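You operate a simulated robot arm through the tools that you are given. There is no shell and no other tool. Be economical: measure what you need, move in short steps, check, and stop when the job is done.

You are at the controls of a simulated two-armed robot. One attempt, no reset.

JOB
Lock the drive off, grease the chain and shut its guard.
Fine: switch off and lock before you open the guard; load the yellow brush from the grease tin and put it back on the trolley. Where these are worked on the way, their far stop is far enough and under half their travel is too little: chain guard. A coat counts when it lies all over at full strength: go over it till it gets no stronger.

Only the result counts: the job must be done as asked and must still hold three seconds after the hand-in. Knocking over, shifting, dropping, spilling or breaking anything else fails it.

ROBOT AND FRAMES
Two 7-joint arms with two-finger parallel grippers on one trunk, on a base that drives. Base frame: it is fixed to the floor where the robot stands at the start and does not move with it; the origin is under the middle of the robot, x ahead of it, y to its left, z up. Units: mm, degrees, N and s.
The left shoulder is at the start at [60, 147, 543], the right one opposite. With the tool pointing down near the work surface each hand reaches from about 100 to 660 mm from the robot's upright axis, wherever it stands, measured 20 degrees to its own side. Places, roughly: black clamp switch of the tension knob [300, -400, 500]; brake switch of the trolley [-500, -700, 700]; chain guard [100, -600, 800]; direction switch [-300, -1000, 600]; drive chain [100, -600, 700]; drive switch [500, -100, 500]; red stop [600, -400, 800]; speed switch [-200, -900, 600]; tension knob [300, -400, 600]; tool trolley [-600, -800, 700]; trolley tray [-600, -800, 800]; yellow catch [400, -600, 800]; yellow lock bolt [400, -100, 500]. Payload 3.43 kg a hand.
The tool frame of a hand sits at the grasp point between the pads (the TCP): z along the fingers, y along the line on which they close. The tips reach 30 mm beyond it. Largest opening 94 mm; finger width 28, thickness 10; the body of the gripper, 50 by 96 mm, starts 55 mm behind the TCP.
Orientation is told as [roll, pitch, yaw] about the base's x, y, z axes, in that order, counted from this pose: with the fingers straight down and closing along the base's y, the tool's x points along the base's -x, its y along +y and its z along -z.

CONTROLS
- The arms move only by the tool drive_tool. It takes "left_increments", "right_increments" or both (then of equal length, played together; a hand with none holds still); each is a list of rows, each a list of 3 entries, a list of its own where there are three numbers: the opening, from 0 (shut) to 1 (fully open), then the shift along the base's x, y, z in units of 30 mm (1.0 is 30 mm), then the turn, a rotation vector about the base's x, y, z in units of 8 degrees (1.0 is 8 degrees). In form: [[gripper, [dx, dy, dz], [wx, wy, wz]], ...]. A call has 1 to 8 rows; each row shifts and turns the commanded pose from where the row before left it. A call with a number of a shift or a turn outside -1 to 1 is refused whole. Rows are played at 5 a second. More than 50 mm and 8.6 degrees between two rows, or a gripper value outside its range, and nothing of the call is played. A pose out of reach is approached as far as the arm can. The call stops where the force on the tool passes 70 N (or 10 N more than at its start, if that is more) or the arm is blocked; 0.2 s more then pass. Each finger travels about 72 mm/s and halts on what it meets, pressing with about 33 N; the grip force reading is that of the motor and also rises with nothing between the fingers. The clock runs only during rows and for 0.2 s after the last one: add rows that do not move to give the fingers time. It gives the time, the measured TCP pose, the force on the tool (base axes), the opening and the grip force at its end, in the units of the frame above (readings bear some noise), with the torque about the TCP (base axes, N m) and any sound that the robot's microphone picked up, and new pictures: "show" is both (left out), scene, wrist or none (wrist: the cameras of the hands that moved).
- Cameras (640 x 400 px; columns grow to the right, rows downward): "scene" is now at [8.2, -73.7, 1165.8]; the picture's right is [-0.89, -0.45, 0.00], its down [-0.30, 0.59, -0.75] and it looks along [0.34, -0.67, -0.66] (base axes); focal length 214 px, centre (320, 200). "left" rides on the left gripper at [76, -14, -103] in its tool frame; the picture's right is [0.18, 0.98, 0.00], its down [-0.75, 0.14, -0.64] and it looks along [-0.63, 0.12, 0.77] (tool axes); focal length 243 px, centre (320, 200). "right" rides on the right gripper at [76, 14, -102] in its tool frame; the picture's right is [-0.18, 0.98, 0.00], its down [-0.75, -0.14, -0.64] and it looks along [-0.63, -0.12, 0.77] (tool axes); focal length 243 px, centre (320, 200).
- lift_body(by): slides the trunk up (or, below 0, down) by that many mm; the arms and the scene camera ride with it, the base frame stays. It gives what a move gives, with no picture.
- roll_base(legs): drives the robot by 1 to 6 legs, each [ahead, left, turn to the left] in mm, mm and degrees, along the robot's own axes; the way and the turn of a leg run together, so that a leg with both is an arc; at most 1500 mm and 180 degrees a leg. The arms and the cameras ride along, it lands a little off, and it stops where it bumps. It gives what a move gives, and a new picture of the scene camera.
- aim_head(pan, tilt): turns the head with the scene camera to pan (to the left, within 86 degrees either way) and tilt (down, from -29 to 69), counted from straight ahead of the robot. It gives what a move gives, and a new picture of the scene camera.
- probe_pixels(camera, pixels): for up to 12 pixels [column, row] of the newest picture of that camera ("zoom" is the newest enlarged one), the place [x, y, z] in the base frame of the surface seen there, good to about 3 mm. The clock stands still meanwhile.
- enlarge(camera, box): a new picture of the part [left, top, right, bottom] of that camera's present view, enlarged. The clock stands still meanwhile.
- hand_in(): hands the job in; it is judged then, once.

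Work in short steps. Measure before you move; look again where a grasp or a placing could have gone wrong, and mend it. You have 80 turns and 260 pictures in all, those below and enlarged ones among them. Open the grippers and draw the arms clear of the work before you hand the job in, unless the task says otherwise; then end with one line.

The tools are called after "Call:" as a command line: name --argument value ..., lists and objects as JSON in quotes. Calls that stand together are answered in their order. drive_tool: Moves the arms, as the interface text tells. Its arguments: {"type":"object","properties":{"left_increments":{"type":"array","items":{"type":"array"}},"right_increments":{"type":"array","items":{"type":"array"}},"show":{"type":"string","enum":["both","scene","wrist","none"]}},"required":[]} The other tools are called the same way: lift_body (by) slides the trunk up or down; roll_base (legs) drives the base; aim_head (pan, tilt) turns the head that bears the scene camera; probe_pixels (camera, pixels) gives the place of the surface under pixels of a picture; enlarge (camera, box) takes an enlarged picture of a part of a camera's view; hand_in () hands the job in.

At the start:

```text
time: 0.0
left_tool_pos: [311.9, -4.6, 998.9]
left_tcp_rot: [-0.1, -0.2, 0.1]
left_ft_force: [-0.6, -0.6, 0.5]
left_moment: [0.0, -0.02, -0.03]
left_finger_gap: 93.6
left_grip_force: 0.0
right_tool_pos: [269.2, -360.1, 998.6]
right_tcp_rot: [0.0, 0.1, 0.0]
right_ft_force: [0.3, -0.1, 0.0]
right_moment: [0.0, -0.01, 0.01]
right_finger_gap: 93.9
right_grip_force: 0.1
trunk travel left (down, up): [-250.0, 0.0]
robot x, y, heading: [0.8, -3.5, -0.1]
head pan, tilt: [-63.0, 41.2]
```

scene: 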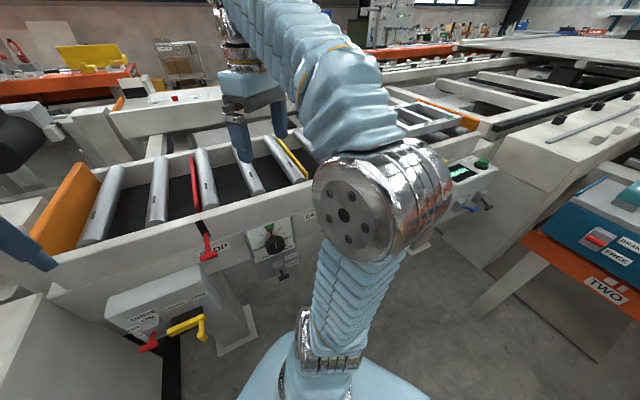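
right: 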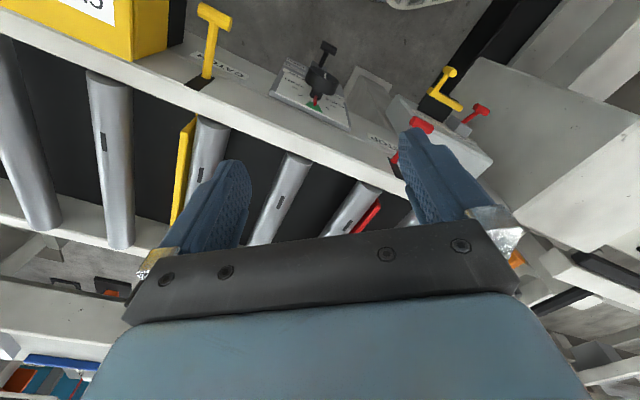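
left: 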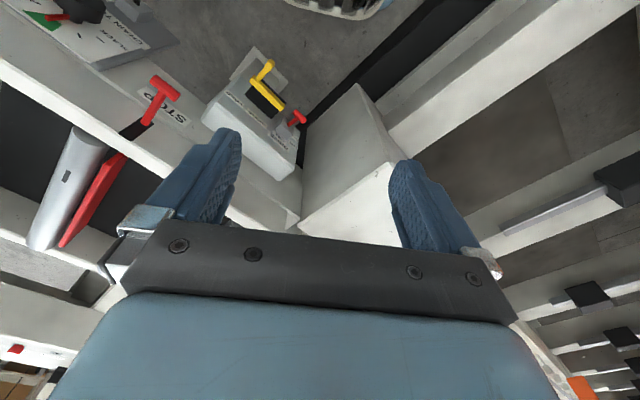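

The scene shows the drive switch (red, ~150,342) and lock bolt (yellow, ~185,325) on the box; the guard and chain are hidden behind the right arm. I'll enlarge the switch box and probe points.

Call:
enlarge --camera "scene" --box '[80, 220, 320, 370]'

Call:
enlarge --camera "left" --box '[120, 30, 344, 170]'

Call:
probe_pixels --camera "scene" --pixels '[[150, 342], [203, 322], [175, 330], [130, 320], [208, 250], [282, 240], [460, 172], [600, 240]]'

Call:
aim_head --pan -85 --tilt 35

```text
2.67 times, centred on (200, 295) of scene
```

zoom: 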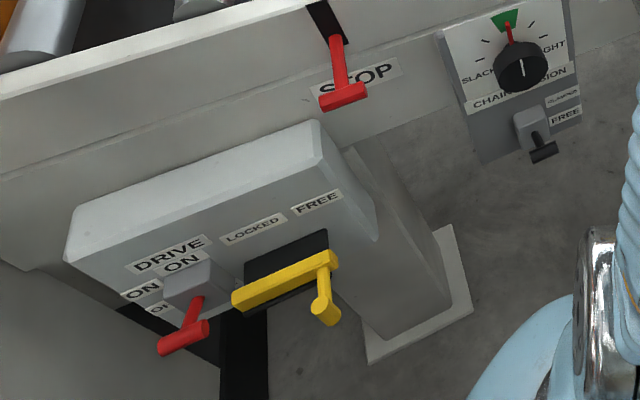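

```text
2.86 times, centred on (232, 100) of left
```

zoom: 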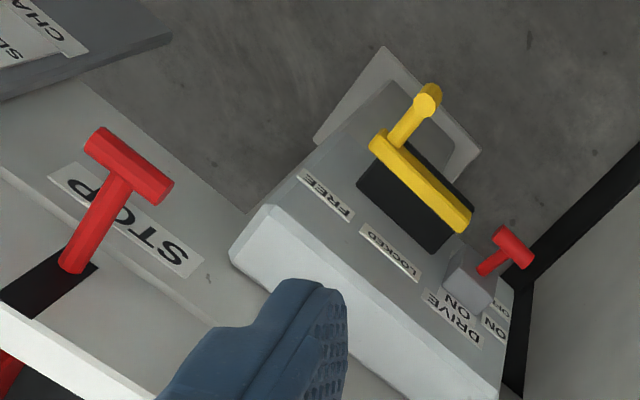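

```text
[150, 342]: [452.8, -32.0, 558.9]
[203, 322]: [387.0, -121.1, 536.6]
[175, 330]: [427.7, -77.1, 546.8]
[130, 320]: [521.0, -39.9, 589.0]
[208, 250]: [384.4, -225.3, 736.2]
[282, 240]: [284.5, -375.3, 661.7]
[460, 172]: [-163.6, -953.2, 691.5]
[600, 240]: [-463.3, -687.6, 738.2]
```

```text
time: 0.9
left_tool_pos: [311.7, -3.5, 999.1]
left_tcp_rot: [-0.1, -0.1, 0.1]
left_ft_force: [0.1, 0.0, 0.4]
left_moment: [0.0, 0.03, -0.02]
left_finger_gap: 93.9
left_grip_force: 0.0
right_tool_pos: [269.6, -360.1, 999.3]
right_tcp_rot: [0.0, 0.0, 0.1]
right_ft_force: [0.6, -0.2, -0.8]
right_moment: [-0.01, 0.01, -0.04]
right_finger_gap: 94.1
right_grip_force: 0.1
trunk travel left (down, up): [-250.0, 0.0]
robot x, y, heading: [2.4, -3.0, -0.1]
head pan, tilt: [-85.0, 35.0]
```

scene: 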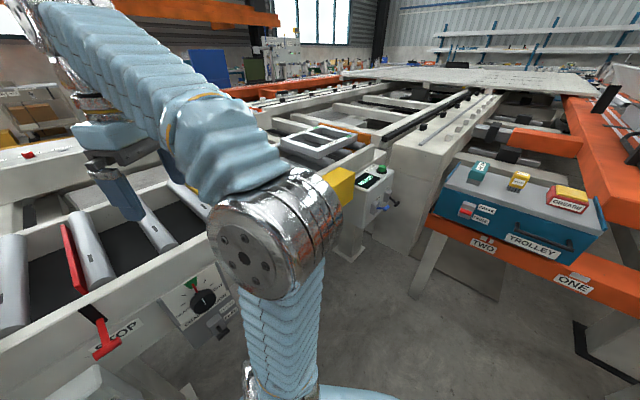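

The trolley (~520,210) with tray, two brushes and grease tin shows. I'll enlarge it, the switch, and the guard in the right camera.

Call:
enlarge --camera "scene" --box '[420, 130, 640, 268]'

Call:
enlarge --camera "left" --box '[220, 40, 340, 150]'

Call:
enlarge --camera "right" --box '[0, 0, 400, 250]'

Call:
probe_pixels --camera "scene" --pixels '[[478, 172], [519, 181], [567, 198], [440, 195], [605, 230], [465, 160], [595, 195], [467, 210], [450, 165], [340, 185]]'

Call:
probe_pixels --camera "right" --pixels '[[213, 15], [205, 80], [160, 20], [130, 40], [70, 20], [185, 170], [125, 90], [320, 80], [325, 50]]'

```text
2.90 times, centred on (530, 199) of scene
```

zoom: 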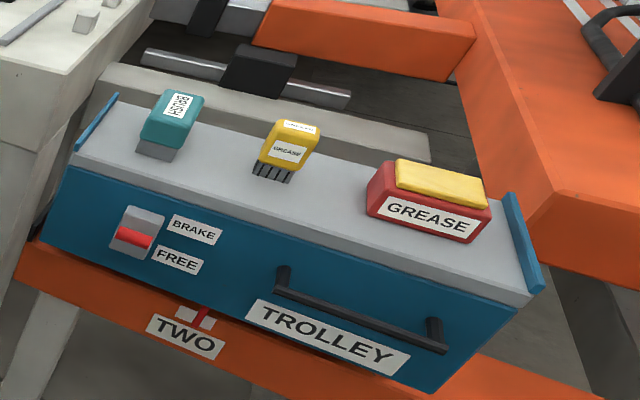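

```text
3.64 times, centred on (280, 95) of left
```

zoom: 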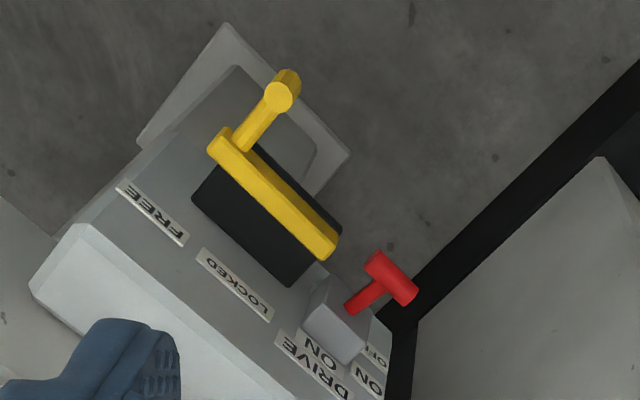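

```text
1.60 times, centred on (200, 125) of right
```

zoom: 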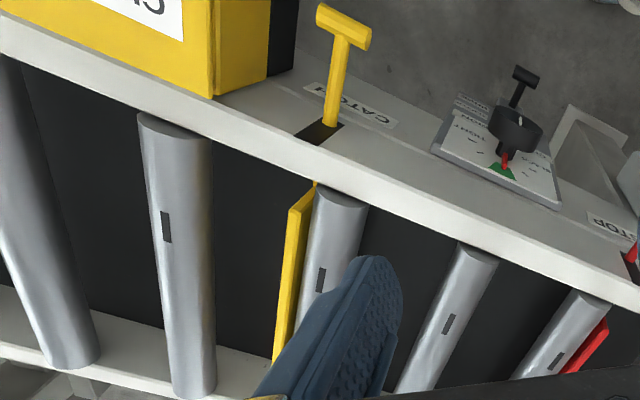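

```text
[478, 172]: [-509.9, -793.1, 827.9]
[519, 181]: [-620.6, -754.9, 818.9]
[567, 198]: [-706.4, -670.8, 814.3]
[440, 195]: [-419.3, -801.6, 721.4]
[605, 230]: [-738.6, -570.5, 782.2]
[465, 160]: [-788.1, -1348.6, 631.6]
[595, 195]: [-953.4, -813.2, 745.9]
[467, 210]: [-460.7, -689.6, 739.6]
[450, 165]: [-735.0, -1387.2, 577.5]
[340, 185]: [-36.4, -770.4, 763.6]
```

```text
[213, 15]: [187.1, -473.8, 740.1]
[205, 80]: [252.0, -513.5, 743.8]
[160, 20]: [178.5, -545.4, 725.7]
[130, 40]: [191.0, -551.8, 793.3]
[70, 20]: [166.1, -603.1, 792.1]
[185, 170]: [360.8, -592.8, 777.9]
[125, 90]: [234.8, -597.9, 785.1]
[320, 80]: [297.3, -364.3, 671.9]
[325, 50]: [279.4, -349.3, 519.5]
```

I need a closer look at the drive switch labels and lever; aiming the head at it.

Call:
aim_head --pan -15 --tilt 52

Call:
enlarge --camera "scene" --box '[260, 160, 420, 260]'

```text
time: 2.3
left_tool_pos: [312.0, -5.0, 998.8]
left_tcp_rot: [-0.1, -0.1, 0.0]
left_ft_force: [0.4, -0.3, 0.2]
left_moment: [0.02, -0.02, 0.02]
left_finger_gap: 93.8
left_grip_force: 0.1
right_tool_pos: [270.1, -359.4, 999.3]
right_tcp_rot: [-0.1, 0.0, 0.0]
right_ft_force: [-0.3, -0.1, 0.1]
right_moment: [0.01, 0.02, 0.03]
right_finger_gap: 93.9
right_grip_force: 0.1
trunk travel left (down, up): [-250.0, 0.0]
robot x, y, heading: [1.1, -2.5, -0.1]
head pan, tilt: [-15.0, 52.0]
```

scene: 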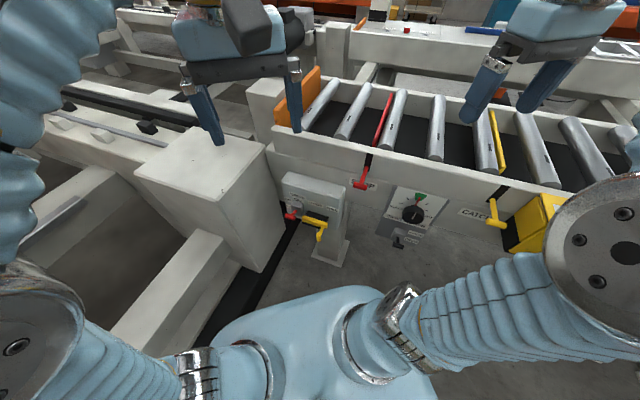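

```text
4.00 times, centred on (340, 210) of scene
```

zoom: 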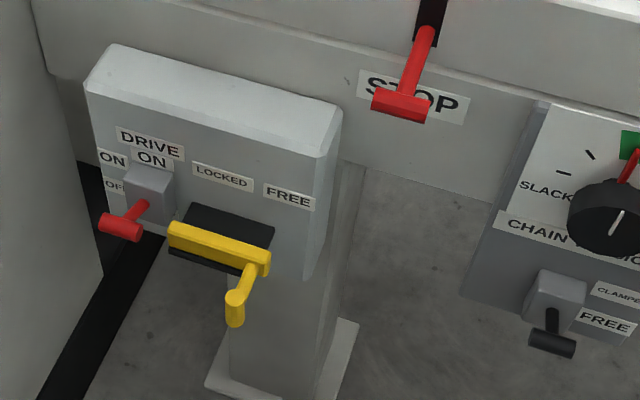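

Drive lever (zoom 120,225) is at ON (up); OFF label is below. Bolt handle (zoom 240,300) is at FREE, slides left to LOCKED. I probe detailed geometry.

Call:
probe_pixels --camera "zoom" --pixels '[[107, 222], [135, 232], [142, 207], [150, 190], [165, 200], [112, 185], [175, 240], [262, 262], [235, 297], [236, 318], [250, 275], [310, 230]]'

Call:
probe_pixels --camera "scene" --pixels '[[500, 225], [495, 112], [505, 165], [540, 220], [552, 200], [290, 175], [340, 185], [360, 185]]'

```text
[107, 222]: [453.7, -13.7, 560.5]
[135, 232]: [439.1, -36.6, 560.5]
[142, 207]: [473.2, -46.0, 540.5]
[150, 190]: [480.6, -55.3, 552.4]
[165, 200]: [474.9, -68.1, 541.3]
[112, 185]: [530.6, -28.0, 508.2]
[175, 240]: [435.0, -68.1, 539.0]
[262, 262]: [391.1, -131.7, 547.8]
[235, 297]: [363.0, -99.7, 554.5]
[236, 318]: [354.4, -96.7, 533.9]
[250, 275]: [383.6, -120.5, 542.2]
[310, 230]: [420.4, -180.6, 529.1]
```

```text
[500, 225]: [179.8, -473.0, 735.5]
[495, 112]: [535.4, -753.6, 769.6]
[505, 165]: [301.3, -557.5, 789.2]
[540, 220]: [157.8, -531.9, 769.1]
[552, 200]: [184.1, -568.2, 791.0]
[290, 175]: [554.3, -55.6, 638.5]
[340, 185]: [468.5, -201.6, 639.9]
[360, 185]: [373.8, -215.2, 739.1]
```

Checking clearance to the big white box left of the lever, and the guard location.

Call:
probe_pixels --camera "scene" --pixels '[[140, 177], [235, 215], [264, 145], [262, 268], [283, 200], [250, 240], [222, 180], [180, 250], [345, 245], [335, 262]]'

Call:
enlarge --camera "scene" --box '[100, 100, 420, 300]'

```text
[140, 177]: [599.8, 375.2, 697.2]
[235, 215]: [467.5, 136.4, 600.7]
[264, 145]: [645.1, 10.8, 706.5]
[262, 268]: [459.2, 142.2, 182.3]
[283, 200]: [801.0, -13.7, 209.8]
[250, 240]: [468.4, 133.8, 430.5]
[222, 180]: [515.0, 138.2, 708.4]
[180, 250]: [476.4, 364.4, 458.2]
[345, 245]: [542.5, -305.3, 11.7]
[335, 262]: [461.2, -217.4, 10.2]
```

```text
2.00 times, centred on (260, 200) of scene
```

zoom: 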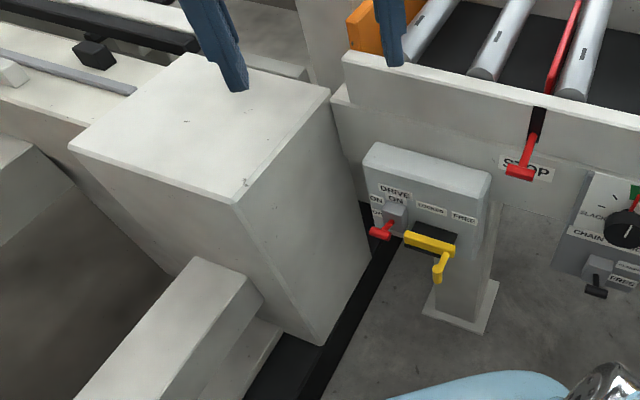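

Clearances are fine. I'll use the right arm for the lever: move the left hand away to the left and bring the right hand, closed and yawed −32.7°, towards above the lever bar (447,−25).

Call:
drive_tool --left_increments '[[1, [0, 1, 0], [0, 0, 0]], [1, [0, 1, 0], [0, 0, 0]], [1, [0, 1, 0], [0, 0, 0]], [1, [0, 1, 0], [0, 0, 0]], [1, [0, 1, 0], [0, 0, 0]], [1, [0, 1, 0], [0, 0, 0]], [1, [0, 1, 0], [0, 0, 0]], [1, [0, 0, 0], [0, 0, 0]]]' --right_increments '[[0, [0.5, 0.93, 0], [0, 0, -0.51]], [0, [0.5, 0.93, 0], [0, 0, -0.51]], [0, [0.5, 0.93, 0], [0, 0, -0.51]], [0, [0.5, 0.93, 0], [0, 0, -0.51]], [0, [0.5, 0.93, 0], [0, 0, -0.51]], [0, [0.5, 0.93, 0], [0, 0, -0.51]], [0, [0.5, 0.93, 0], [0, 0, -0.51]], [0, [0.5, 0.93, 0], [0, 0, -0.51]]]' --show "scene"

```text
time: 4.1
left_tool_pos: [311.1, 207.4, 999.1]
left_tcp_rot: [-0.1, -0.1, 0.0]
left_ft_force: [0.3, -0.2, -0.2]
left_moment: [0.03, 0.04, 0.0]
left_finger_gap: 94.0
left_grip_force: 0.1
right_tool_pos: [379.5, -156.0, 999.7]
right_tcp_rot: [0.1, -0.2, -29.9]
right_ft_force: [0.3, 0.1, 0.1]
right_moment: [-0.03, -0.04, 0.0]
right_finger_gap: 0.1
right_grip_force: 33.0
right hand out of reach, approached as far as the arm can: row 8
trunk travel left (down, up): [-250.0, 0.0]
robot x, y, heading: [4.5, -0.1, 0.1]
head pan, tilt: [-15.0, 52.0]
```

scene: 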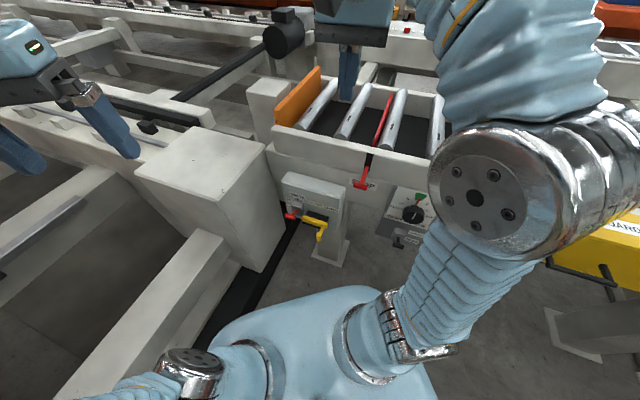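

Reach ended at this height; I'll descend along the diagonal to above the lever at z≈850.

Call:
drive_tool --right_increments '[[0, [0, 0, -1], [0, 0, -0.3]], [0, [0.2, 0.9, -1], [0, 0, 0]], [0, [0.5, 0.9, -1], [0, 0, 0]], [0, [0.5, 0.9, -1], [0, 0, 0]], [0, [0.5, 0.9, -1], [0, 0, 0]], [0, [0.4, 0.7, -1], [0, 0, 0]]]' --show "both"

```text
time: 5.5
left_tool_pos: [311.2, 206.9, 1000.4]
left_tcp_rot: [0.0, -0.1, 0.0]
left_ft_force: [-1.2, 0.6, 0.3]
left_moment: [-0.03, -0.02, 0.0]
left_finger_gap: 94.2
left_grip_force: 0.1
right_tool_pos: [442.0, -25.6, 818.3]
right_tcp_rot: [0.0, -0.1, -35.0]
right_ft_force: [-0.9, -0.2, 0.2]
right_moment: [0.01, 0.05, 0.01]
right_finger_gap: 0.1
right_grip_force: 33.1
trunk travel left (down, up): [-250.0, 0.0]
robot x, y, heading: [-2.3, 0.0, -0.0]
head pan, tilt: [-15.0, 52.0]
```

scene: 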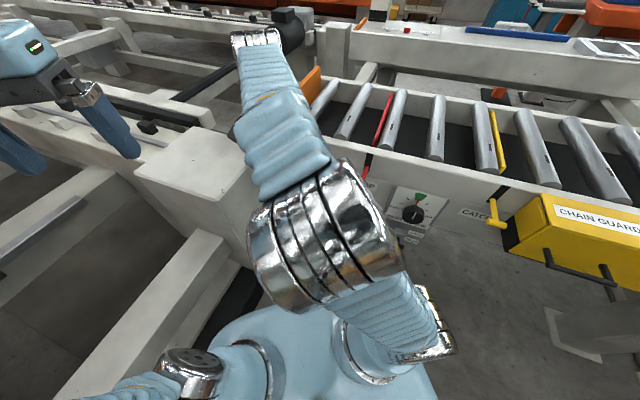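
right: 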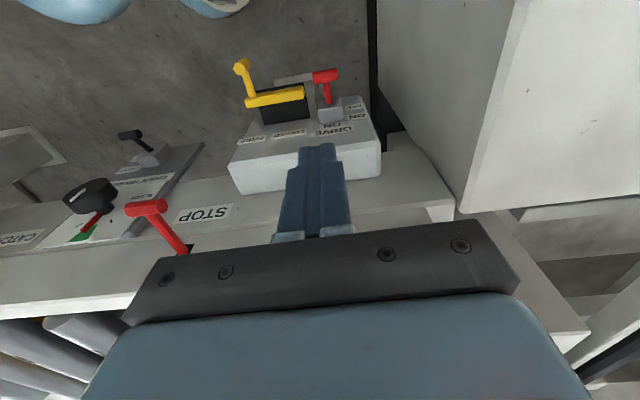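

The chain guard is the yellow box on the conveyor front. Continue lowering the right hand 165 mm above the lever bar and look.

Call:
drive_tool --right_increments '[[0, [0, 0, -1], [0, 0, 0.29]], [0, [0, 0, -1], [0, 0, 0]], [0, [0, 0, -1], [0, 0, 0]], [0, [0, 0, -1], [0, 0, 0]], [0, [0, 0, -1], [0, 0, 0]], [0, [0, 0, -0.5], [0, 0, 0]]]' --show "wrist"

Call:
probe_pixels --camera "right" --pixels '[[325, 75], [320, 120]]'

Call:
enlarge --camera "scene" --box '[440, 100, 640, 300]'

```text
time: 6.9
left_tool_pos: [312.2, 205.8, 998.5]
left_tcp_rot: [-0.1, -0.1, 0.0]
left_ft_force: [-0.5, 0.1, 0.0]
left_moment: [0.0, 0.0, 0.0]
left_finger_gap: 94.0
left_grip_force: 0.0
right_tool_pos: [442.2, -26.6, 655.6]
right_tcp_rot: [-0.1, 0.0, -32.8]
right_ft_force: [-0.2, 0.0, -1.0]
right_moment: [-0.03, 0.0, 0.03]
right_finger_gap: 0.0
right_grip_force: 33.2
trunk travel left (down, up): [-250.0, 0.0]
robot x, y, heading: [2.6, -0.1, -0.2]
head pan, tilt: [-15.0, 52.0]
```

right: 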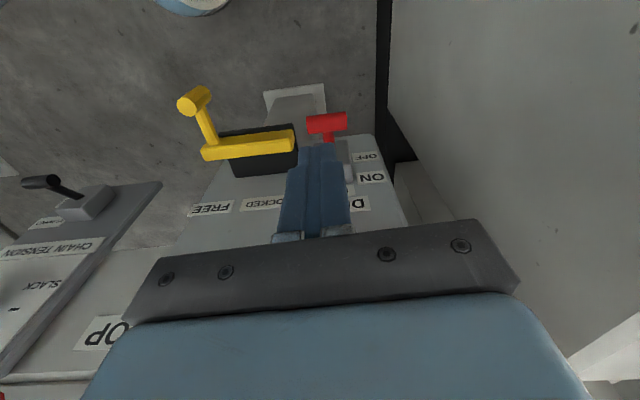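

```text
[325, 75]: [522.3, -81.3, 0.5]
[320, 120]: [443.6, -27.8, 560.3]
```

```text
2.00 times, centred on (540, 200) of scene
```

zoom: 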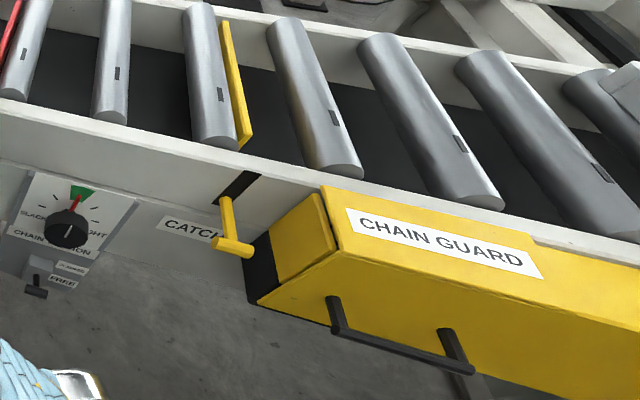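

Fingertips sit over the bar (at 443,−28,560). Press down ~110 mm to flip the lever to OFF.

Call:
drive_tool --right_increments '[[0, [0, 0, -0.8], [0, 0, 0]], [0, [0, 0, -0.8], [0, 0, 0]], [0, [0, 0, -0.5], [0, 0, 0]], [0, [0, 0, -0.5], [0, 0, 0]], [0, [0, 0, -0.5], [0, 0, 0]], [0, [0, 0, -0.5], [0, 0, 0]]]' --show "wrist"

Call:
enlarge --camera "right" --box '[200, 60, 440, 210]'

```text
time: 8.3
left_tool_pos: [312.0, 206.6, 999.1]
left_tcp_rot: [0.0, -0.1, 0.0]
left_ft_force: [-0.3, 0.2, 0.0]
left_moment: [0.0, 0.02, -0.04]
left_finger_gap: 94.0
left_grip_force: 0.1
right_tool_pos: [442.0, -26.6, 547.1]
right_tcp_rot: [-0.1, 0.1, -32.7]
right_ft_force: [-0.3, -0.4, -0.5]
right_moment: [-0.01, 0.02, 0.01]
right_finger_gap: 0.0
right_grip_force: 32.8
trunk travel left (down, up): [-250.0, 0.0]
robot x, y, heading: [0.7, -0.7, 0.0]
head pan, tilt: [-15.0, 52.0]
```

right: 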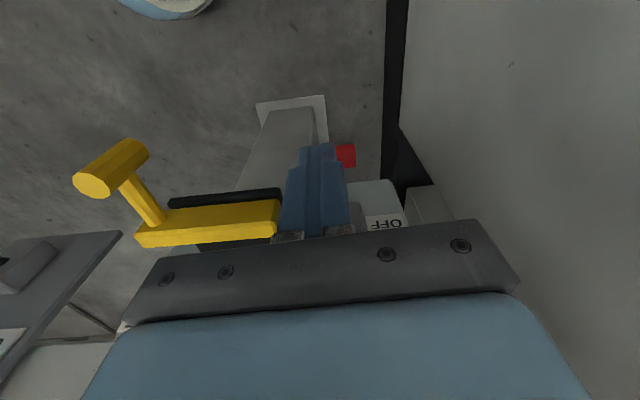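

```text
2.67 times, centred on (320, 135) of right
```

zoom: 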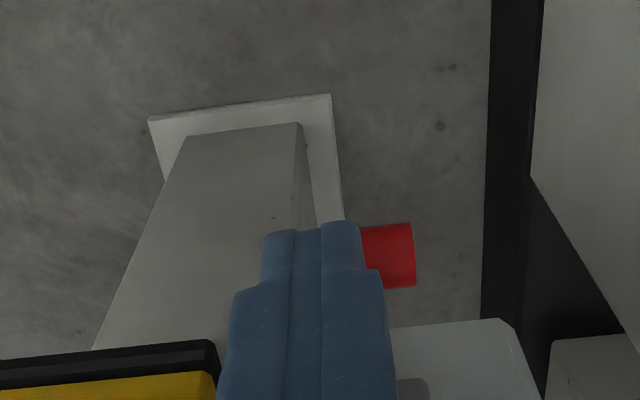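

The bar follows with no force left; probe it and press a little further.

Call:
probe_pixels --camera "right" --pixels '[[346, 154], [346, 147], [346, 163]]'

Call:
drive_tool --right_increments '[[0, [0, 0, -0.3], [0, 0, 0]], [0, [0, 0, -0.3], [0, 0, 0]], [0, [0, 0, 0.8], [0, 0, 0]], [0, [0, 0, 1], [0, 0, 0]], [0, [0, 0, 1], [0, 0, 0]]]' --show "wrist"

Call:
probe_pixels --camera "right" --pixels '[[325, 115], [325, 125], [340, 125], [340, 110]]'

Call:
enlarge --camera "right" --box '[160, 60, 400, 210]'

```text
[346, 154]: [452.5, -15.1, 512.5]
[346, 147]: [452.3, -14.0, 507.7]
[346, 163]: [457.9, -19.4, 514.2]
```

```text
time: 8.8
left_tool_pos: [307.1, 205.3, 1002.5]
left_tcp_rot: [0.1, -0.3, 0.1]
left_ft_force: [-0.3, 0.3, -0.6]
left_moment: [-0.01, 0.0, -0.04]
left_finger_gap: 93.8
left_grip_force: 0.2
right_tool_pos: [443.0, -26.6, 544.0]
right_tcp_rot: [0.6, -0.3, -32.6]
right_ft_force: [-20.4, -4.2, 28.5]
right_moment: [-0.38, 0.36, 0.0]
right_finger_gap: 0.0
right_grip_force: 33.2
trunk travel left (down, up): [-250.0, 0.0]
robot x, y, heading: [0.4, 1.3, -0.3]
head pan, tilt: [-15.0, 52.0]
stopped in row 2 (right hand): the force on the tool passed its limit at 83 N (the readings are from after the stop); the commanded pose is now the measured one
```

right: 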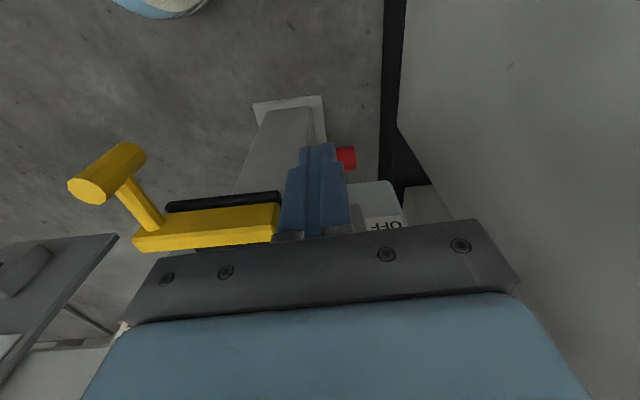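

```text
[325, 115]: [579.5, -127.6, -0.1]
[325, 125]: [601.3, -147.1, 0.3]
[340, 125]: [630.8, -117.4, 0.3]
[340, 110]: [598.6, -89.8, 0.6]
```

```text
2.67 times, centred on (280, 135) of right
```

zoom: 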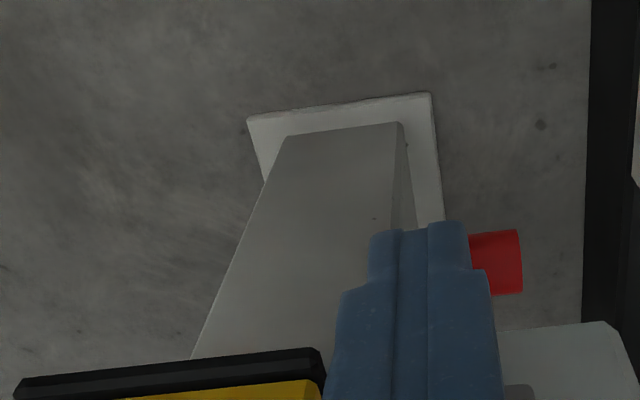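

The lever hit its lower stop (83 N) – drive is OFF. Now lift, move to the right side of the bolt handle and check before descending.

Call:
drive_tool --right_increments '[[0, [0, 0, 0.8], [0, 0, 0]], [0, [0, 0, 1], [0, 0, 0]], [0, [0, 0, 1], [0, 0, 0]], [0, [0, 0, 0.6], [0, 0, 0]], [0, [-0.8, -0.93, 0], [0, 0, 0]], [0, [-0.8, -0.93, 0], [0, 0, 0]], [0, [-0.8, -0.93, 0], [0, 0, 0]], [0, [-0.7, -0.93, 0], [0, 0, 0]]]' --show "wrist"

Call:
enlarge --camera "right" --box '[220, 40, 540, 240]'

```text
time: 10.6
left_tool_pos: [312.1, 206.9, 998.3]
left_tcp_rot: [-0.1, -0.1, 0.0]
left_ft_force: [-0.5, 0.4, 0.3]
left_moment: [0.0, 0.03, 0.02]
left_finger_gap: 93.9
left_grip_force: 0.1
right_tool_pos: [351.4, -137.2, 641.1]
right_tcp_rot: [0.3, -0.3, -32.6]
right_ft_force: [-0.3, 0.7, -0.7]
right_moment: [-0.01, 0.03, 0.0]
right_finger_gap: 0.1
right_grip_force: 33.0
trunk travel left (down, up): [-250.0, 0.0]
robot x, y, heading: [0.1, -1.0, 0.2]
head pan, tilt: [-15.0, 52.0]
```

right: 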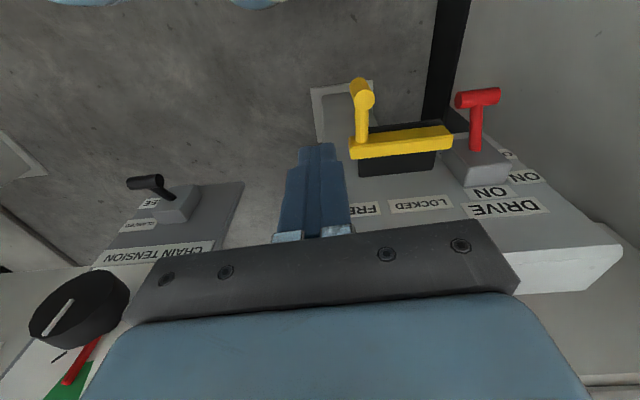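

```text
2.00 times, centred on (380, 140) of right
```

zoom: 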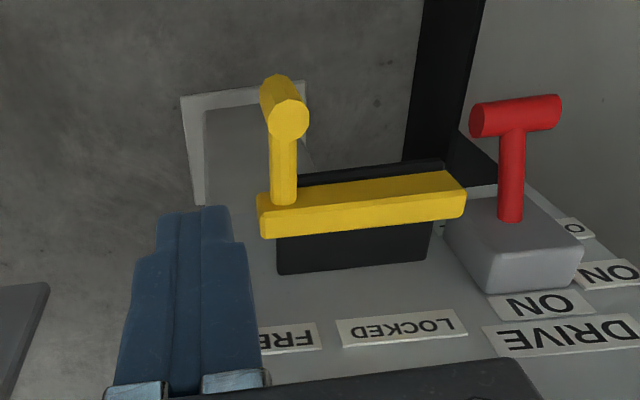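

Fingers are right of the handle. I verify lever position by probing, and descend to tips at z≈518.

Call:
probe_pixels --camera "zoom" --pixels '[[515, 115], [545, 110], [510, 180], [287, 118], [284, 180], [275, 85], [450, 190], [270, 215]]'

Call:
drive_tool --right_increments '[[0, [0, 0, -1], [0, 0, 0]], [0, [0, 0, -1], [0, 0, 0]], [0, [0, 0, -1], [0, 0, 0]]]' --show "wrist"

```text
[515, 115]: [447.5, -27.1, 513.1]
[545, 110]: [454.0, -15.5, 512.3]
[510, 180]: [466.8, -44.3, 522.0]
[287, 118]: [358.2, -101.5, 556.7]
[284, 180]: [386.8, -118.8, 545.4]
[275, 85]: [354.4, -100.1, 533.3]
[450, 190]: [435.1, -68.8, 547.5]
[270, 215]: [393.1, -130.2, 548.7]
```

```text
time: 11.4
left_tool_pos: [311.6, 205.9, 999.8]
left_tcp_rot: [-0.1, -0.1, 0.0]
left_ft_force: [0.1, 0.6, -0.5]
left_moment: [0.03, 0.0, 0.01]
left_finger_gap: 94.1
left_grip_force: 0.0
right_tool_pos: [350.5, -139.2, 551.4]
right_tcp_rot: [0.3, -0.2, -32.7]
right_ft_force: [0.0, 0.4, 0.1]
right_moment: [0.0, -0.04, -0.04]
right_finger_gap: 0.0
right_grip_force: 33.2
trunk travel left (down, up): [-250.0, 0.0]
robot x, y, heading: [1.2, -2.6, 0.3]
head pan, tilt: [-15.0, 52.0]
```

right: 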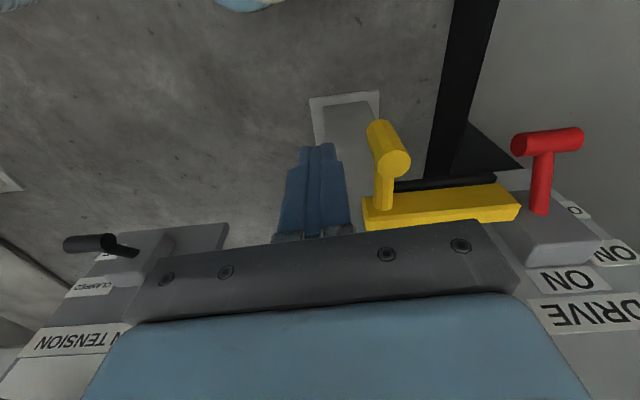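

Lever is down (bar z 513). Push the bolt handle left along the face (0.54, 0.84).

Call:
drive_tool --right_increments '[[0, [0.324, 0.504, 0], [0, 0, 0]], [0, [0.324, 0.504, 0], [0, 0, 0]], [0, [0.324, 0.504, 0], [0, 0, 0]], [0, [0.324, 0.504, 0], [0, 0, 0]], [0, [0.324, 0.504, 0], [0, 0, 0]]]' --show "wrist"

Call:
enlarge --camera "right" --box '[220, 80, 540, 280]'

```text
time: 12.5
left_tool_pos: [310.9, 203.6, 999.2]
left_tcp_rot: [-0.1, -0.1, -0.1]
left_ft_force: [0.5, -1.0, 0.8]
left_moment: [0.0, 0.01, 0.02]
left_finger_gap: 94.1
left_grip_force: 0.0
right_tool_pos: [389.0, -81.8, 547.8]
right_tcp_rot: [-1.0, 0.2, -33.1]
right_ft_force: [-11.5, -15.5, 5.3]
right_moment: [0.18, -0.07, 0.16]
right_finger_gap: 0.0
right_grip_force: 33.4
trunk travel left (down, up): [-250.0, 0.0]
robot x, y, heading: [-3.6, -1.3, -0.2]
head pan, tilt: [-15.0, 52.0]
stopped in row 5 (right hand): the force on the tool passed its limit at 94 N (the readings are from after the stop); the commanded pose is now the measured one
```

right: 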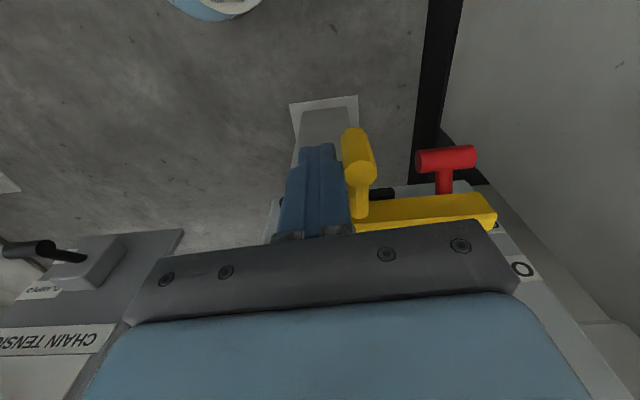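

```text
2.00 times, centred on (380, 180) of right
```

zoom: 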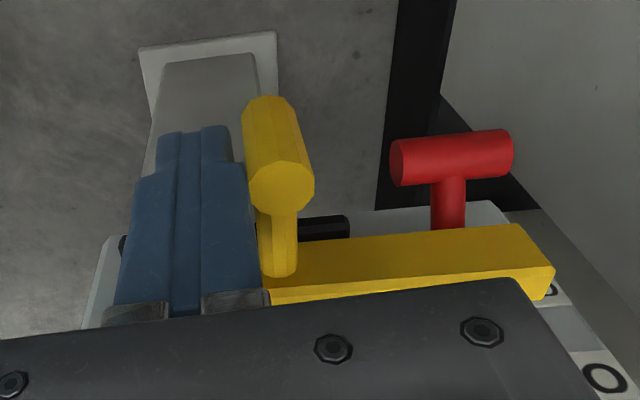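

The bolt has moved over the lever to its stop (94 N). Retract the hand back, up, and toward the robot.

Call:
drive_tool --right_increments '[[0, [-0.3, -0.5, 0], [0, 0, 0]], [0, [0, 0, 1], [0, 0, 0]], [0, [0, 0, 1], [0, 0, 0]], [0, [0, 0, 1], [0, 0, 0]], [0, [-0.5, -0.1, 1], [0, 0, 0]], [0, [-0.6, -0.1, 1], [0, 0, 0]], [0, [-0.6, -0.1, 1], [0, 0, 0]], [0, [-0.6, -0.1, 1], [0, 0, 0]]]' --show "none"

Call:
enlarge --camera "scene" --box '[260, 160, 420, 260]'

Call:
aim_head --pan -60 --tilt 45

```text
time: 14.3
left_tool_pos: [310.9, 206.6, 999.7]
left_tcp_rot: [-0.1, -0.1, -0.1]
left_ft_force: [0.4, -0.4, 0.1]
left_moment: [0.05, 0.01, -0.01]
left_finger_gap: 94.0
left_grip_force: 0.0
right_tool_pos: [314.1, -105.3, 759.0]
right_tcp_rot: [-0.8, 0.2, -33.1]
right_ft_force: [-0.4, -0.1, -0.2]
right_moment: [0.02, -0.01, 0.02]
right_finger_gap: 0.0
right_grip_force: 33.0
trunk travel left (down, up): [-250.0, 0.0]
robot x, y, heading: [0.6, -1.9, 0.1]
head pan, tilt: [-15.0, 52.0]
```

```text
4.00 times, centred on (340, 210) of scene
```

zoom: 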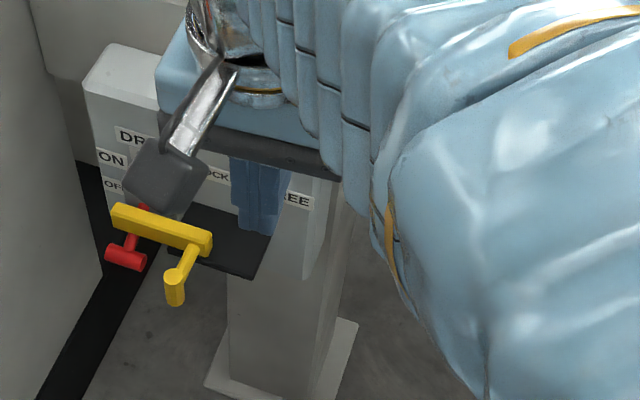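

```text
time: 15.4
left_tool_pos: [312.1, 205.4, 999.5]
left_tcp_rot: [-0.1, -0.2, -0.1]
left_ft_force: [0.3, 0.5, 0.0]
left_moment: [-0.01, 0.01, 0.0]
left_finger_gap: 94.3
left_grip_force: 0.0
right_tool_pos: [314.9, -106.0, 758.5]
right_tcp_rot: [-0.8, 0.2, -33.0]
right_ft_force: [-0.4, -0.3, 0.5]
right_moment: [0.02, -0.01, 0.0]
right_finger_gap: 0.0
right_grip_force: 33.2
trunk travel left (down, up): [-250.0, 0.0]
robot x, y, heading: [0.8, 0.5, -0.4]
head pan, tilt: [-60.0, 45.0]
```

scene: 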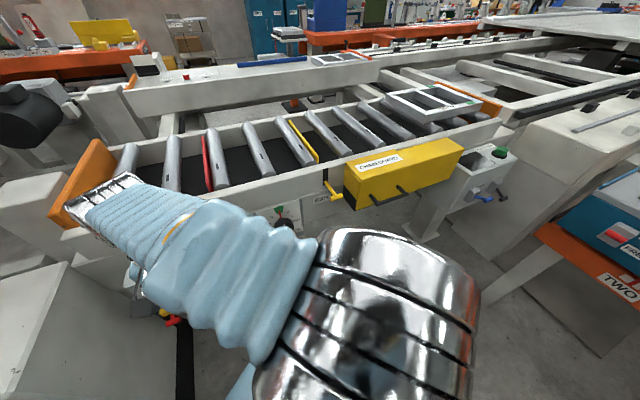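

Drive is locked off. Now I measure the guard (around 400,175) in detail.

Call:
enlarge --camera "scene" --box '[310, 110, 550, 260]'

Call:
probe_pixels --camera "scene" --pixels '[[346, 167], [356, 208], [456, 142], [462, 165], [370, 197], [377, 205], [405, 193], [435, 190], [335, 190], [400, 165], [350, 185], [425, 180]]'

```text
2.67 times, centred on (430, 185) of scene
```

zoom: 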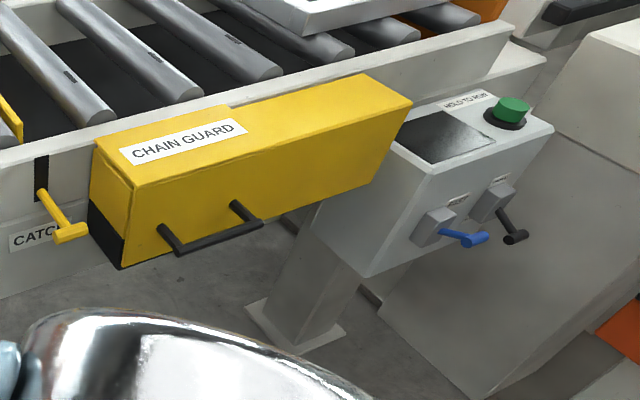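

```text
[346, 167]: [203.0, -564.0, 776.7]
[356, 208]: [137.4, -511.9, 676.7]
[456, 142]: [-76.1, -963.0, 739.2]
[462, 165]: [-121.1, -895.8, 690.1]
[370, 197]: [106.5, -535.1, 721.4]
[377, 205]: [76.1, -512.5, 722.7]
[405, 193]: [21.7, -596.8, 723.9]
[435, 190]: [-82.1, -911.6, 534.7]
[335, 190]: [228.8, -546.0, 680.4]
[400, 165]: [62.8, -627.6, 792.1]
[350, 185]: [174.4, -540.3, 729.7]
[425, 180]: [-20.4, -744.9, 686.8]
```

Guard's front face lies about 385 mm out along the conveyor normal, with its handle bar at z≈722, T −389..−490. I drive back and right to stand squarely in front of the chain, keeping a distance, then turn −33°.

Call:
roll_base --legs '[[-316, -307, 0], [0, 0, -33]]'

Call:
aim_head --pan 0 --tilt 45

```text
time: 19.7
left_tool_pos: [55.4, -303.4, 997.7]
left_tcp_rot: [0.0, -0.1, -32.6]
left_ft_force: [0.9, 1.1, -0.4]
left_moment: [-0.04, 0.02, -0.01]
left_finger_gap: 93.7
left_grip_force: 0.0
right_tool_pos: [-108.6, -566.4, 759.6]
right_tcp_rot: [-0.8, 0.1, -65.4]
right_ft_force: [-0.3, 0.2, -0.2]
right_moment: [-0.01, 0.02, 0.01]
right_finger_gap: 0.0
right_grip_force: 33.1
trunk travel left (down, up): [-250.0, 0.0]
robot x, y, heading: [-314.7, -309.4, -32.5]
head pan, tilt: [-60.0, 45.0]
```

scene: 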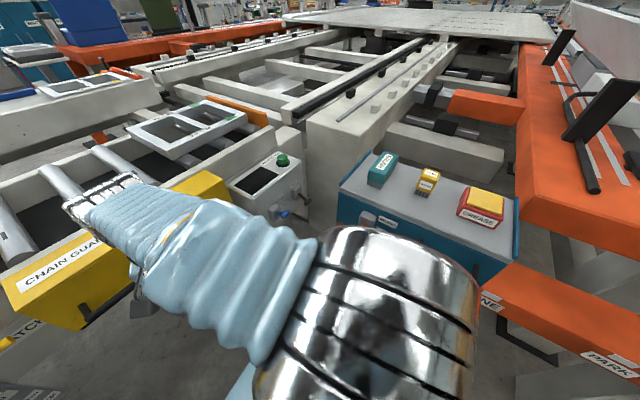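

```text
time: 21.0
left_tool_pos: [55.0, -303.8, 1000.0]
left_tcp_rot: [-0.1, -0.1, -32.6]
left_ft_force: [-0.3, 0.0, 0.1]
left_moment: [-0.01, -0.04, 0.0]
left_finger_gap: 94.0
left_grip_force: 0.0
right_tool_pos: [-110.1, -566.9, 759.0]
right_tcp_rot: [-0.8, 0.1, -65.5]
right_ft_force: [-1.0, 0.9, 0.0]
right_moment: [0.0, -0.04, 0.0]
right_finger_gap: 0.2
right_grip_force: 32.8
trunk travel left (down, up): [-250.0, 0.0]
robot x, y, heading: [-319.1, -310.0, -32.6]
head pan, tilt: [0.0, 45.0]
```

scene: 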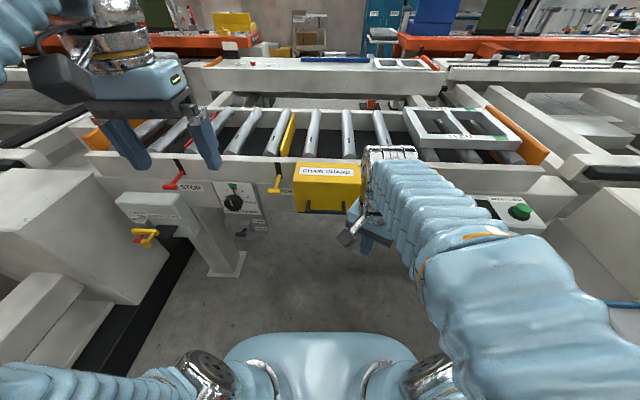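

Guard visible (~328,187). Enlarge and probe its edges and handle.

Call:
enlarge --camera "scene" --box '[256, 140, 416, 240]'

Call:
probe_pixels --camera "zoom" --pixels '[[160, 95], [250, 150], [160, 150], [160, 270], [220, 275], [220, 270], [360, 268], [290, 272], [350, 160], [205, 262], [400, 130], [90, 190]]'

```text
4.00 times, centred on (336, 190) of scene
```

zoom: 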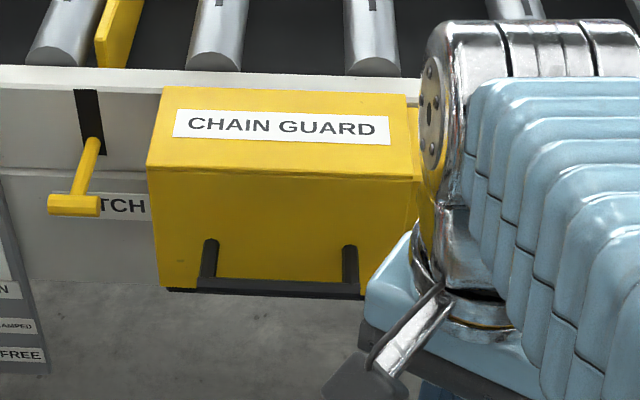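

```text
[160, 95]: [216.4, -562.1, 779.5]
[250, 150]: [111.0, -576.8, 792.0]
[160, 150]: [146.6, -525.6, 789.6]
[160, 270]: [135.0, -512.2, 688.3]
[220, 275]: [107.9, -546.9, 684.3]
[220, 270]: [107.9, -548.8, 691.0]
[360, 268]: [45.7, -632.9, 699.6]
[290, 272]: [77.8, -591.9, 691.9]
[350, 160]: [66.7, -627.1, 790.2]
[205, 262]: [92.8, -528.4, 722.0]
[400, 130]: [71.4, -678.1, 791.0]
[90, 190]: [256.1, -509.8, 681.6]
```

The cover is ~180 mm wide (T −355…−535), hinged presumably at the top rear. I'll orient the right hand to point at the guard with fingers closing vertically: first yaw −57° while centring, left hand moves further away.

Call:
drive_tool --right_increments '[[0.3, [0.35, 0.25, 0], [0, 0, -0.894]], [0.3, [0.35, 0.25, 0], [0, 0, -0.894]], [0.3, [0.35, 0.25, 0], [0, 0, -0.894]], [0.3, [0.35, 0.25, 0], [0, 0, -0.894]], [0.3, [0.35, 0.25, 0], [0, 0, -0.894]], [0.3, [0.35, 0.25, 0], [0, 0, -0.894]], [0.3, [0.35, 0.25, 0], [0, 0, -0.894]], [0.3, [0.35, 0.25, 0], [0, 0, -0.894]]]' --left_increments '[[1, [0.25, 0.4, 0], [0, 0, 0]], [1, [0.25, 0.4, 0], [0, 0, 0]], [1, [0.25, 0.4, 0], [0, 0, 0]], [1, [0.25, 0.4, 0], [0, 0, 0]], [1, [0.25, 0.4, 0], [0, 0, 0]], [1, [0.25, 0.4, 0], [0, 0, 0]], [1, [0.25, 0.4, 0], [0, 0, 0]], [1, [0.25, 0.4, 0], [0, 0, 0]]]' --show "none"

Call:
drive_tool --right_increments '[[0.3, [0, 0, 0], [-0.51, -0.798, 0]], [0.3, [0, 0, 0], [-0.51, -0.798, 0]], [0.3, [0, 0, 0], [-0.51, -0.798, 0]], [0.3, [0, 0, 0], [-0.51, -0.798, 0]], [0.3, [0, 0, 0], [-0.51, -0.798, 0]], [0.3, [0, 0, 0], [-0.51, -0.798, 0]], [0.3, [0, 0, 0], [-0.51, -0.798, 0]], [0.3, [0, 0, 0], [-0.51, -0.798, 0]]]' --show "both"

```text
time: 22.8
left_tool_pos: [115.7, -207.9, 999.0]
left_tcp_rot: [0.0, -0.1, -32.6]
left_ft_force: [-0.1, -0.9, -0.1]
left_moment: [0.08, -0.05, 0.01]
left_finger_gap: 94.2
left_grip_force: 0.0
right_tool_pos: [-26.1, -516.6, 760.5]
right_tcp_rot: [-1.5, 1.2, -124.1]
right_ft_force: [-1.3, -1.4, -0.2]
right_moment: [0.06, -0.03, 0.03]
right_finger_gap: 28.0
right_grip_force: 0.1
trunk travel left (down, up): [-250.0, 0.0]
robot x, y, heading: [-320.0, -309.5, -32.7]
head pan, tilt: [0.0, 45.0]
```

```text
time: 23.4
left_tool_pos: [116.7, -207.6, 999.3]
left_tcp_rot: [0.0, -0.1, -32.6]
left_ft_force: [-0.2, 0.1, 0.2]
left_moment: [0.01, -0.02, 0.01]
left_finger_gap: 94.1
left_grip_force: 0.1
right_tool_pos: [-27.1, -572.6, 740.4]
right_tcp_rot: [8.5, 1.0, -132.9]
right_ft_force: [0.1, 0.6, 0.4]
right_moment: [0.02, 0.02, 0.0]
right_finger_gap: 28.1
right_grip_force: 0.1
trunk travel left (down, up): [-250.0, 0.0]
robot x, y, heading: [-320.0, -309.4, -32.4]
head pan, tilt: [0.0, 45.0]
stopped in row 3 (right hand): the arm was blocked; the commanded pose is now the measured one
```

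scene: 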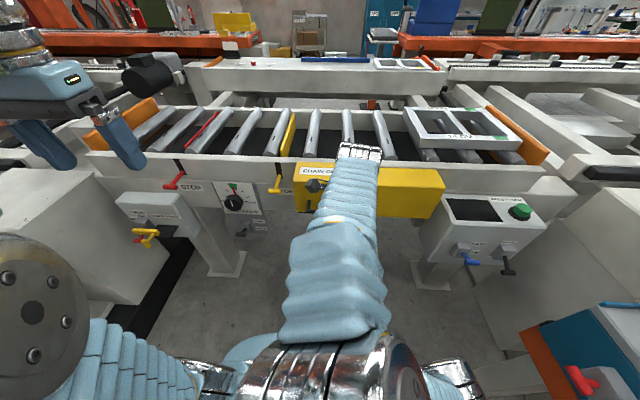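
right: 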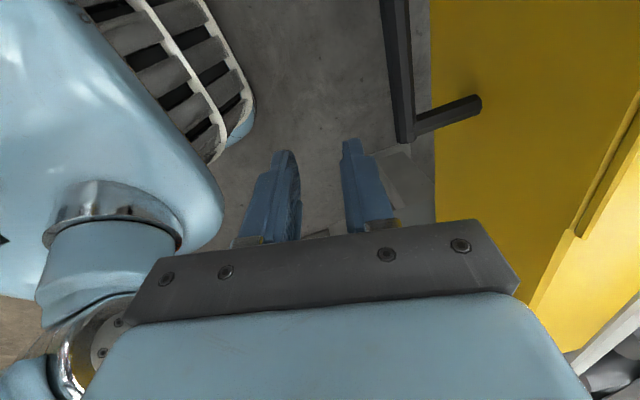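

The arm is blocked in that posture (joint limit). I go back and use the natural yaw (−33°) instead, later tilting forward to lift the handle bar from beneath with spread fingers.

Call:
drive_tool --right_increments '[[0.3, [-0.5, 0.3, 0], [0.72, 0.78, 0]], [0.3, [-0.4, 0.25, 0], [0, 0, 1]], [0.3, [-0.4, 0.25, 0], [0, 0, 1]], [0.3, [-0.4, 0.25, 0], [0, 0, 1]], [0.3, [0, 0, 0], [0, 0, 1]], [0.3, [0, 0, 0], [0, 0, 1]], [0.3, [0, 0, 0], [0, 0, 1]], [0.3, [0, 0, 0], [0, 0, 1]]]' --show "none"

Call:
drive_tool --right_increments '[[0.6, [0, 0, 0], [0, 0, 1]], [0.6, [0, 0, 0], [0, 0, 1]], [0.6, [0, 0, 0], [0, 0, 1]], [0.6, [0, 0, 0], [0, 0, 1]], [0.6, [0, 0, 0], [0, 0, 1]], [0.6, [0, 0, 0], [0, 0, 0.5]]]' --show "none"

```text
time: 25.2
left_tool_pos: [115.1, -207.9, 999.9]
left_tcp_rot: [0.0, 0.0, -32.6]
left_ft_force: [-0.1, 0.7, -1.2]
left_moment: [-0.01, -0.02, 0.0]
left_finger_gap: 93.9
left_grip_force: 0.1
right_tool_pos: [-78.3, -541.3, 741.9]
right_tcp_rot: [0.2, 0.9, -76.8]
right_ft_force: [0.7, -1.6, -0.8]
right_moment: [-0.01, 0.0, 0.0]
right_finger_gap: 27.9
right_grip_force: 0.1
trunk travel left (down, up): [-250.0, 0.0]
robot x, y, heading: [-317.8, -309.3, -32.5]
head pan, tilt: [0.0, 45.0]
```

```text
time: 26.6
left_tool_pos: [116.4, -208.5, 998.9]
left_tcp_rot: [-0.1, -0.1, -32.5]
left_ft_force: [0.2, -0.6, 0.4]
left_moment: [0.03, -0.02, 0.02]
left_finger_gap: 93.9
left_grip_force: 0.0
right_tool_pos: [-77.8, -542.0, 740.8]
right_tcp_rot: [0.2, 1.1, -32.9]
right_ft_force: [-0.5, -0.3, -0.1]
right_moment: [0.01, 0.02, -0.05]
right_finger_gap: 56.5
right_grip_force: 0.0
trunk travel left (down, up): [-250.0, 0.0]
robot x, y, heading: [-316.3, -306.7, -32.6]
head pan, tilt: [0.0, 45.0]
```

Now tilt the fingers forward toward the guard (about −t axis) while centring on the handle and dropping to z≈690.

Call:
drive_tool --right_increments '[[0.6, [0.28, 0.1, -0.21], [-0.51, -0.8, 0]], [0.6, [0.28, 0.1, -0.21], [-0.51, -0.8, 0]], [0.6, [0.28, 0.1, -0.21], [-0.51, -0.8, 0]], [0.6, [0.28, 0.1, -0.21], [-0.51, -0.8, 0]], [0.6, [0.28, 0.1, -0.21], [-0.51, -0.8, 0]], [0.6, [0.28, 0.1, -0.21], [-0.51, -0.8, 0]], [0.6, [0.28, 0.1, -0.21], [-0.51, -0.8, 0]], [0.6, [0.28, 0.1, -0.21], [-0.51, -0.8, 0]]]' --show "both"

```text
time: 28.5
left_tool_pos: [115.7, -207.5, 999.4]
left_tcp_rot: [0.0, -0.1, -32.7]
left_ft_force: [-0.3, -0.2, 0.4]
left_moment: [0.0, 0.03, 0.01]
left_finger_gap: 94.0
left_grip_force: 0.1
right_tool_pos: [-9.1, -493.5, 695.9]
right_tcp_rot: [17.4, -51.6, -43.4]
right_ft_force: [-0.2, -1.1, -0.3]
right_moment: [0.03, 0.01, 0.04]
right_finger_gap: 56.3
right_grip_force: 0.0
right hand out of reach, approached as far as the arm can: row 8
trunk travel left (down, up): [-250.0, 0.0]
robot x, y, heading: [-317.7, -309.1, -32.4]
head pan, tilt: [0.0, 45.0]
stopped in row 8 (right hand): the arm was blocked; the commanded pose is now the measured one
```

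scene: 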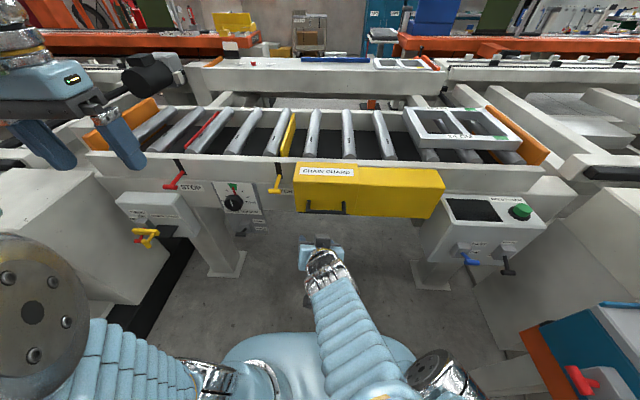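
right: 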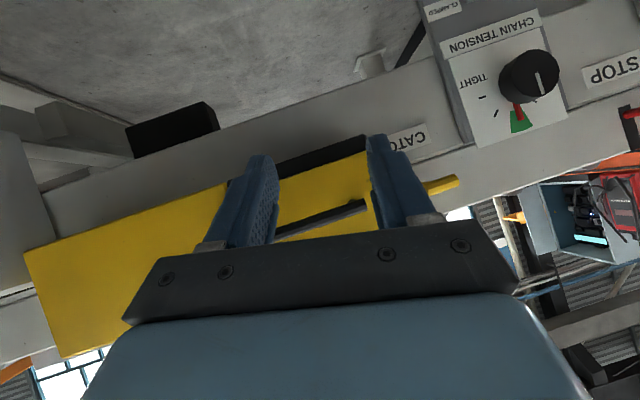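

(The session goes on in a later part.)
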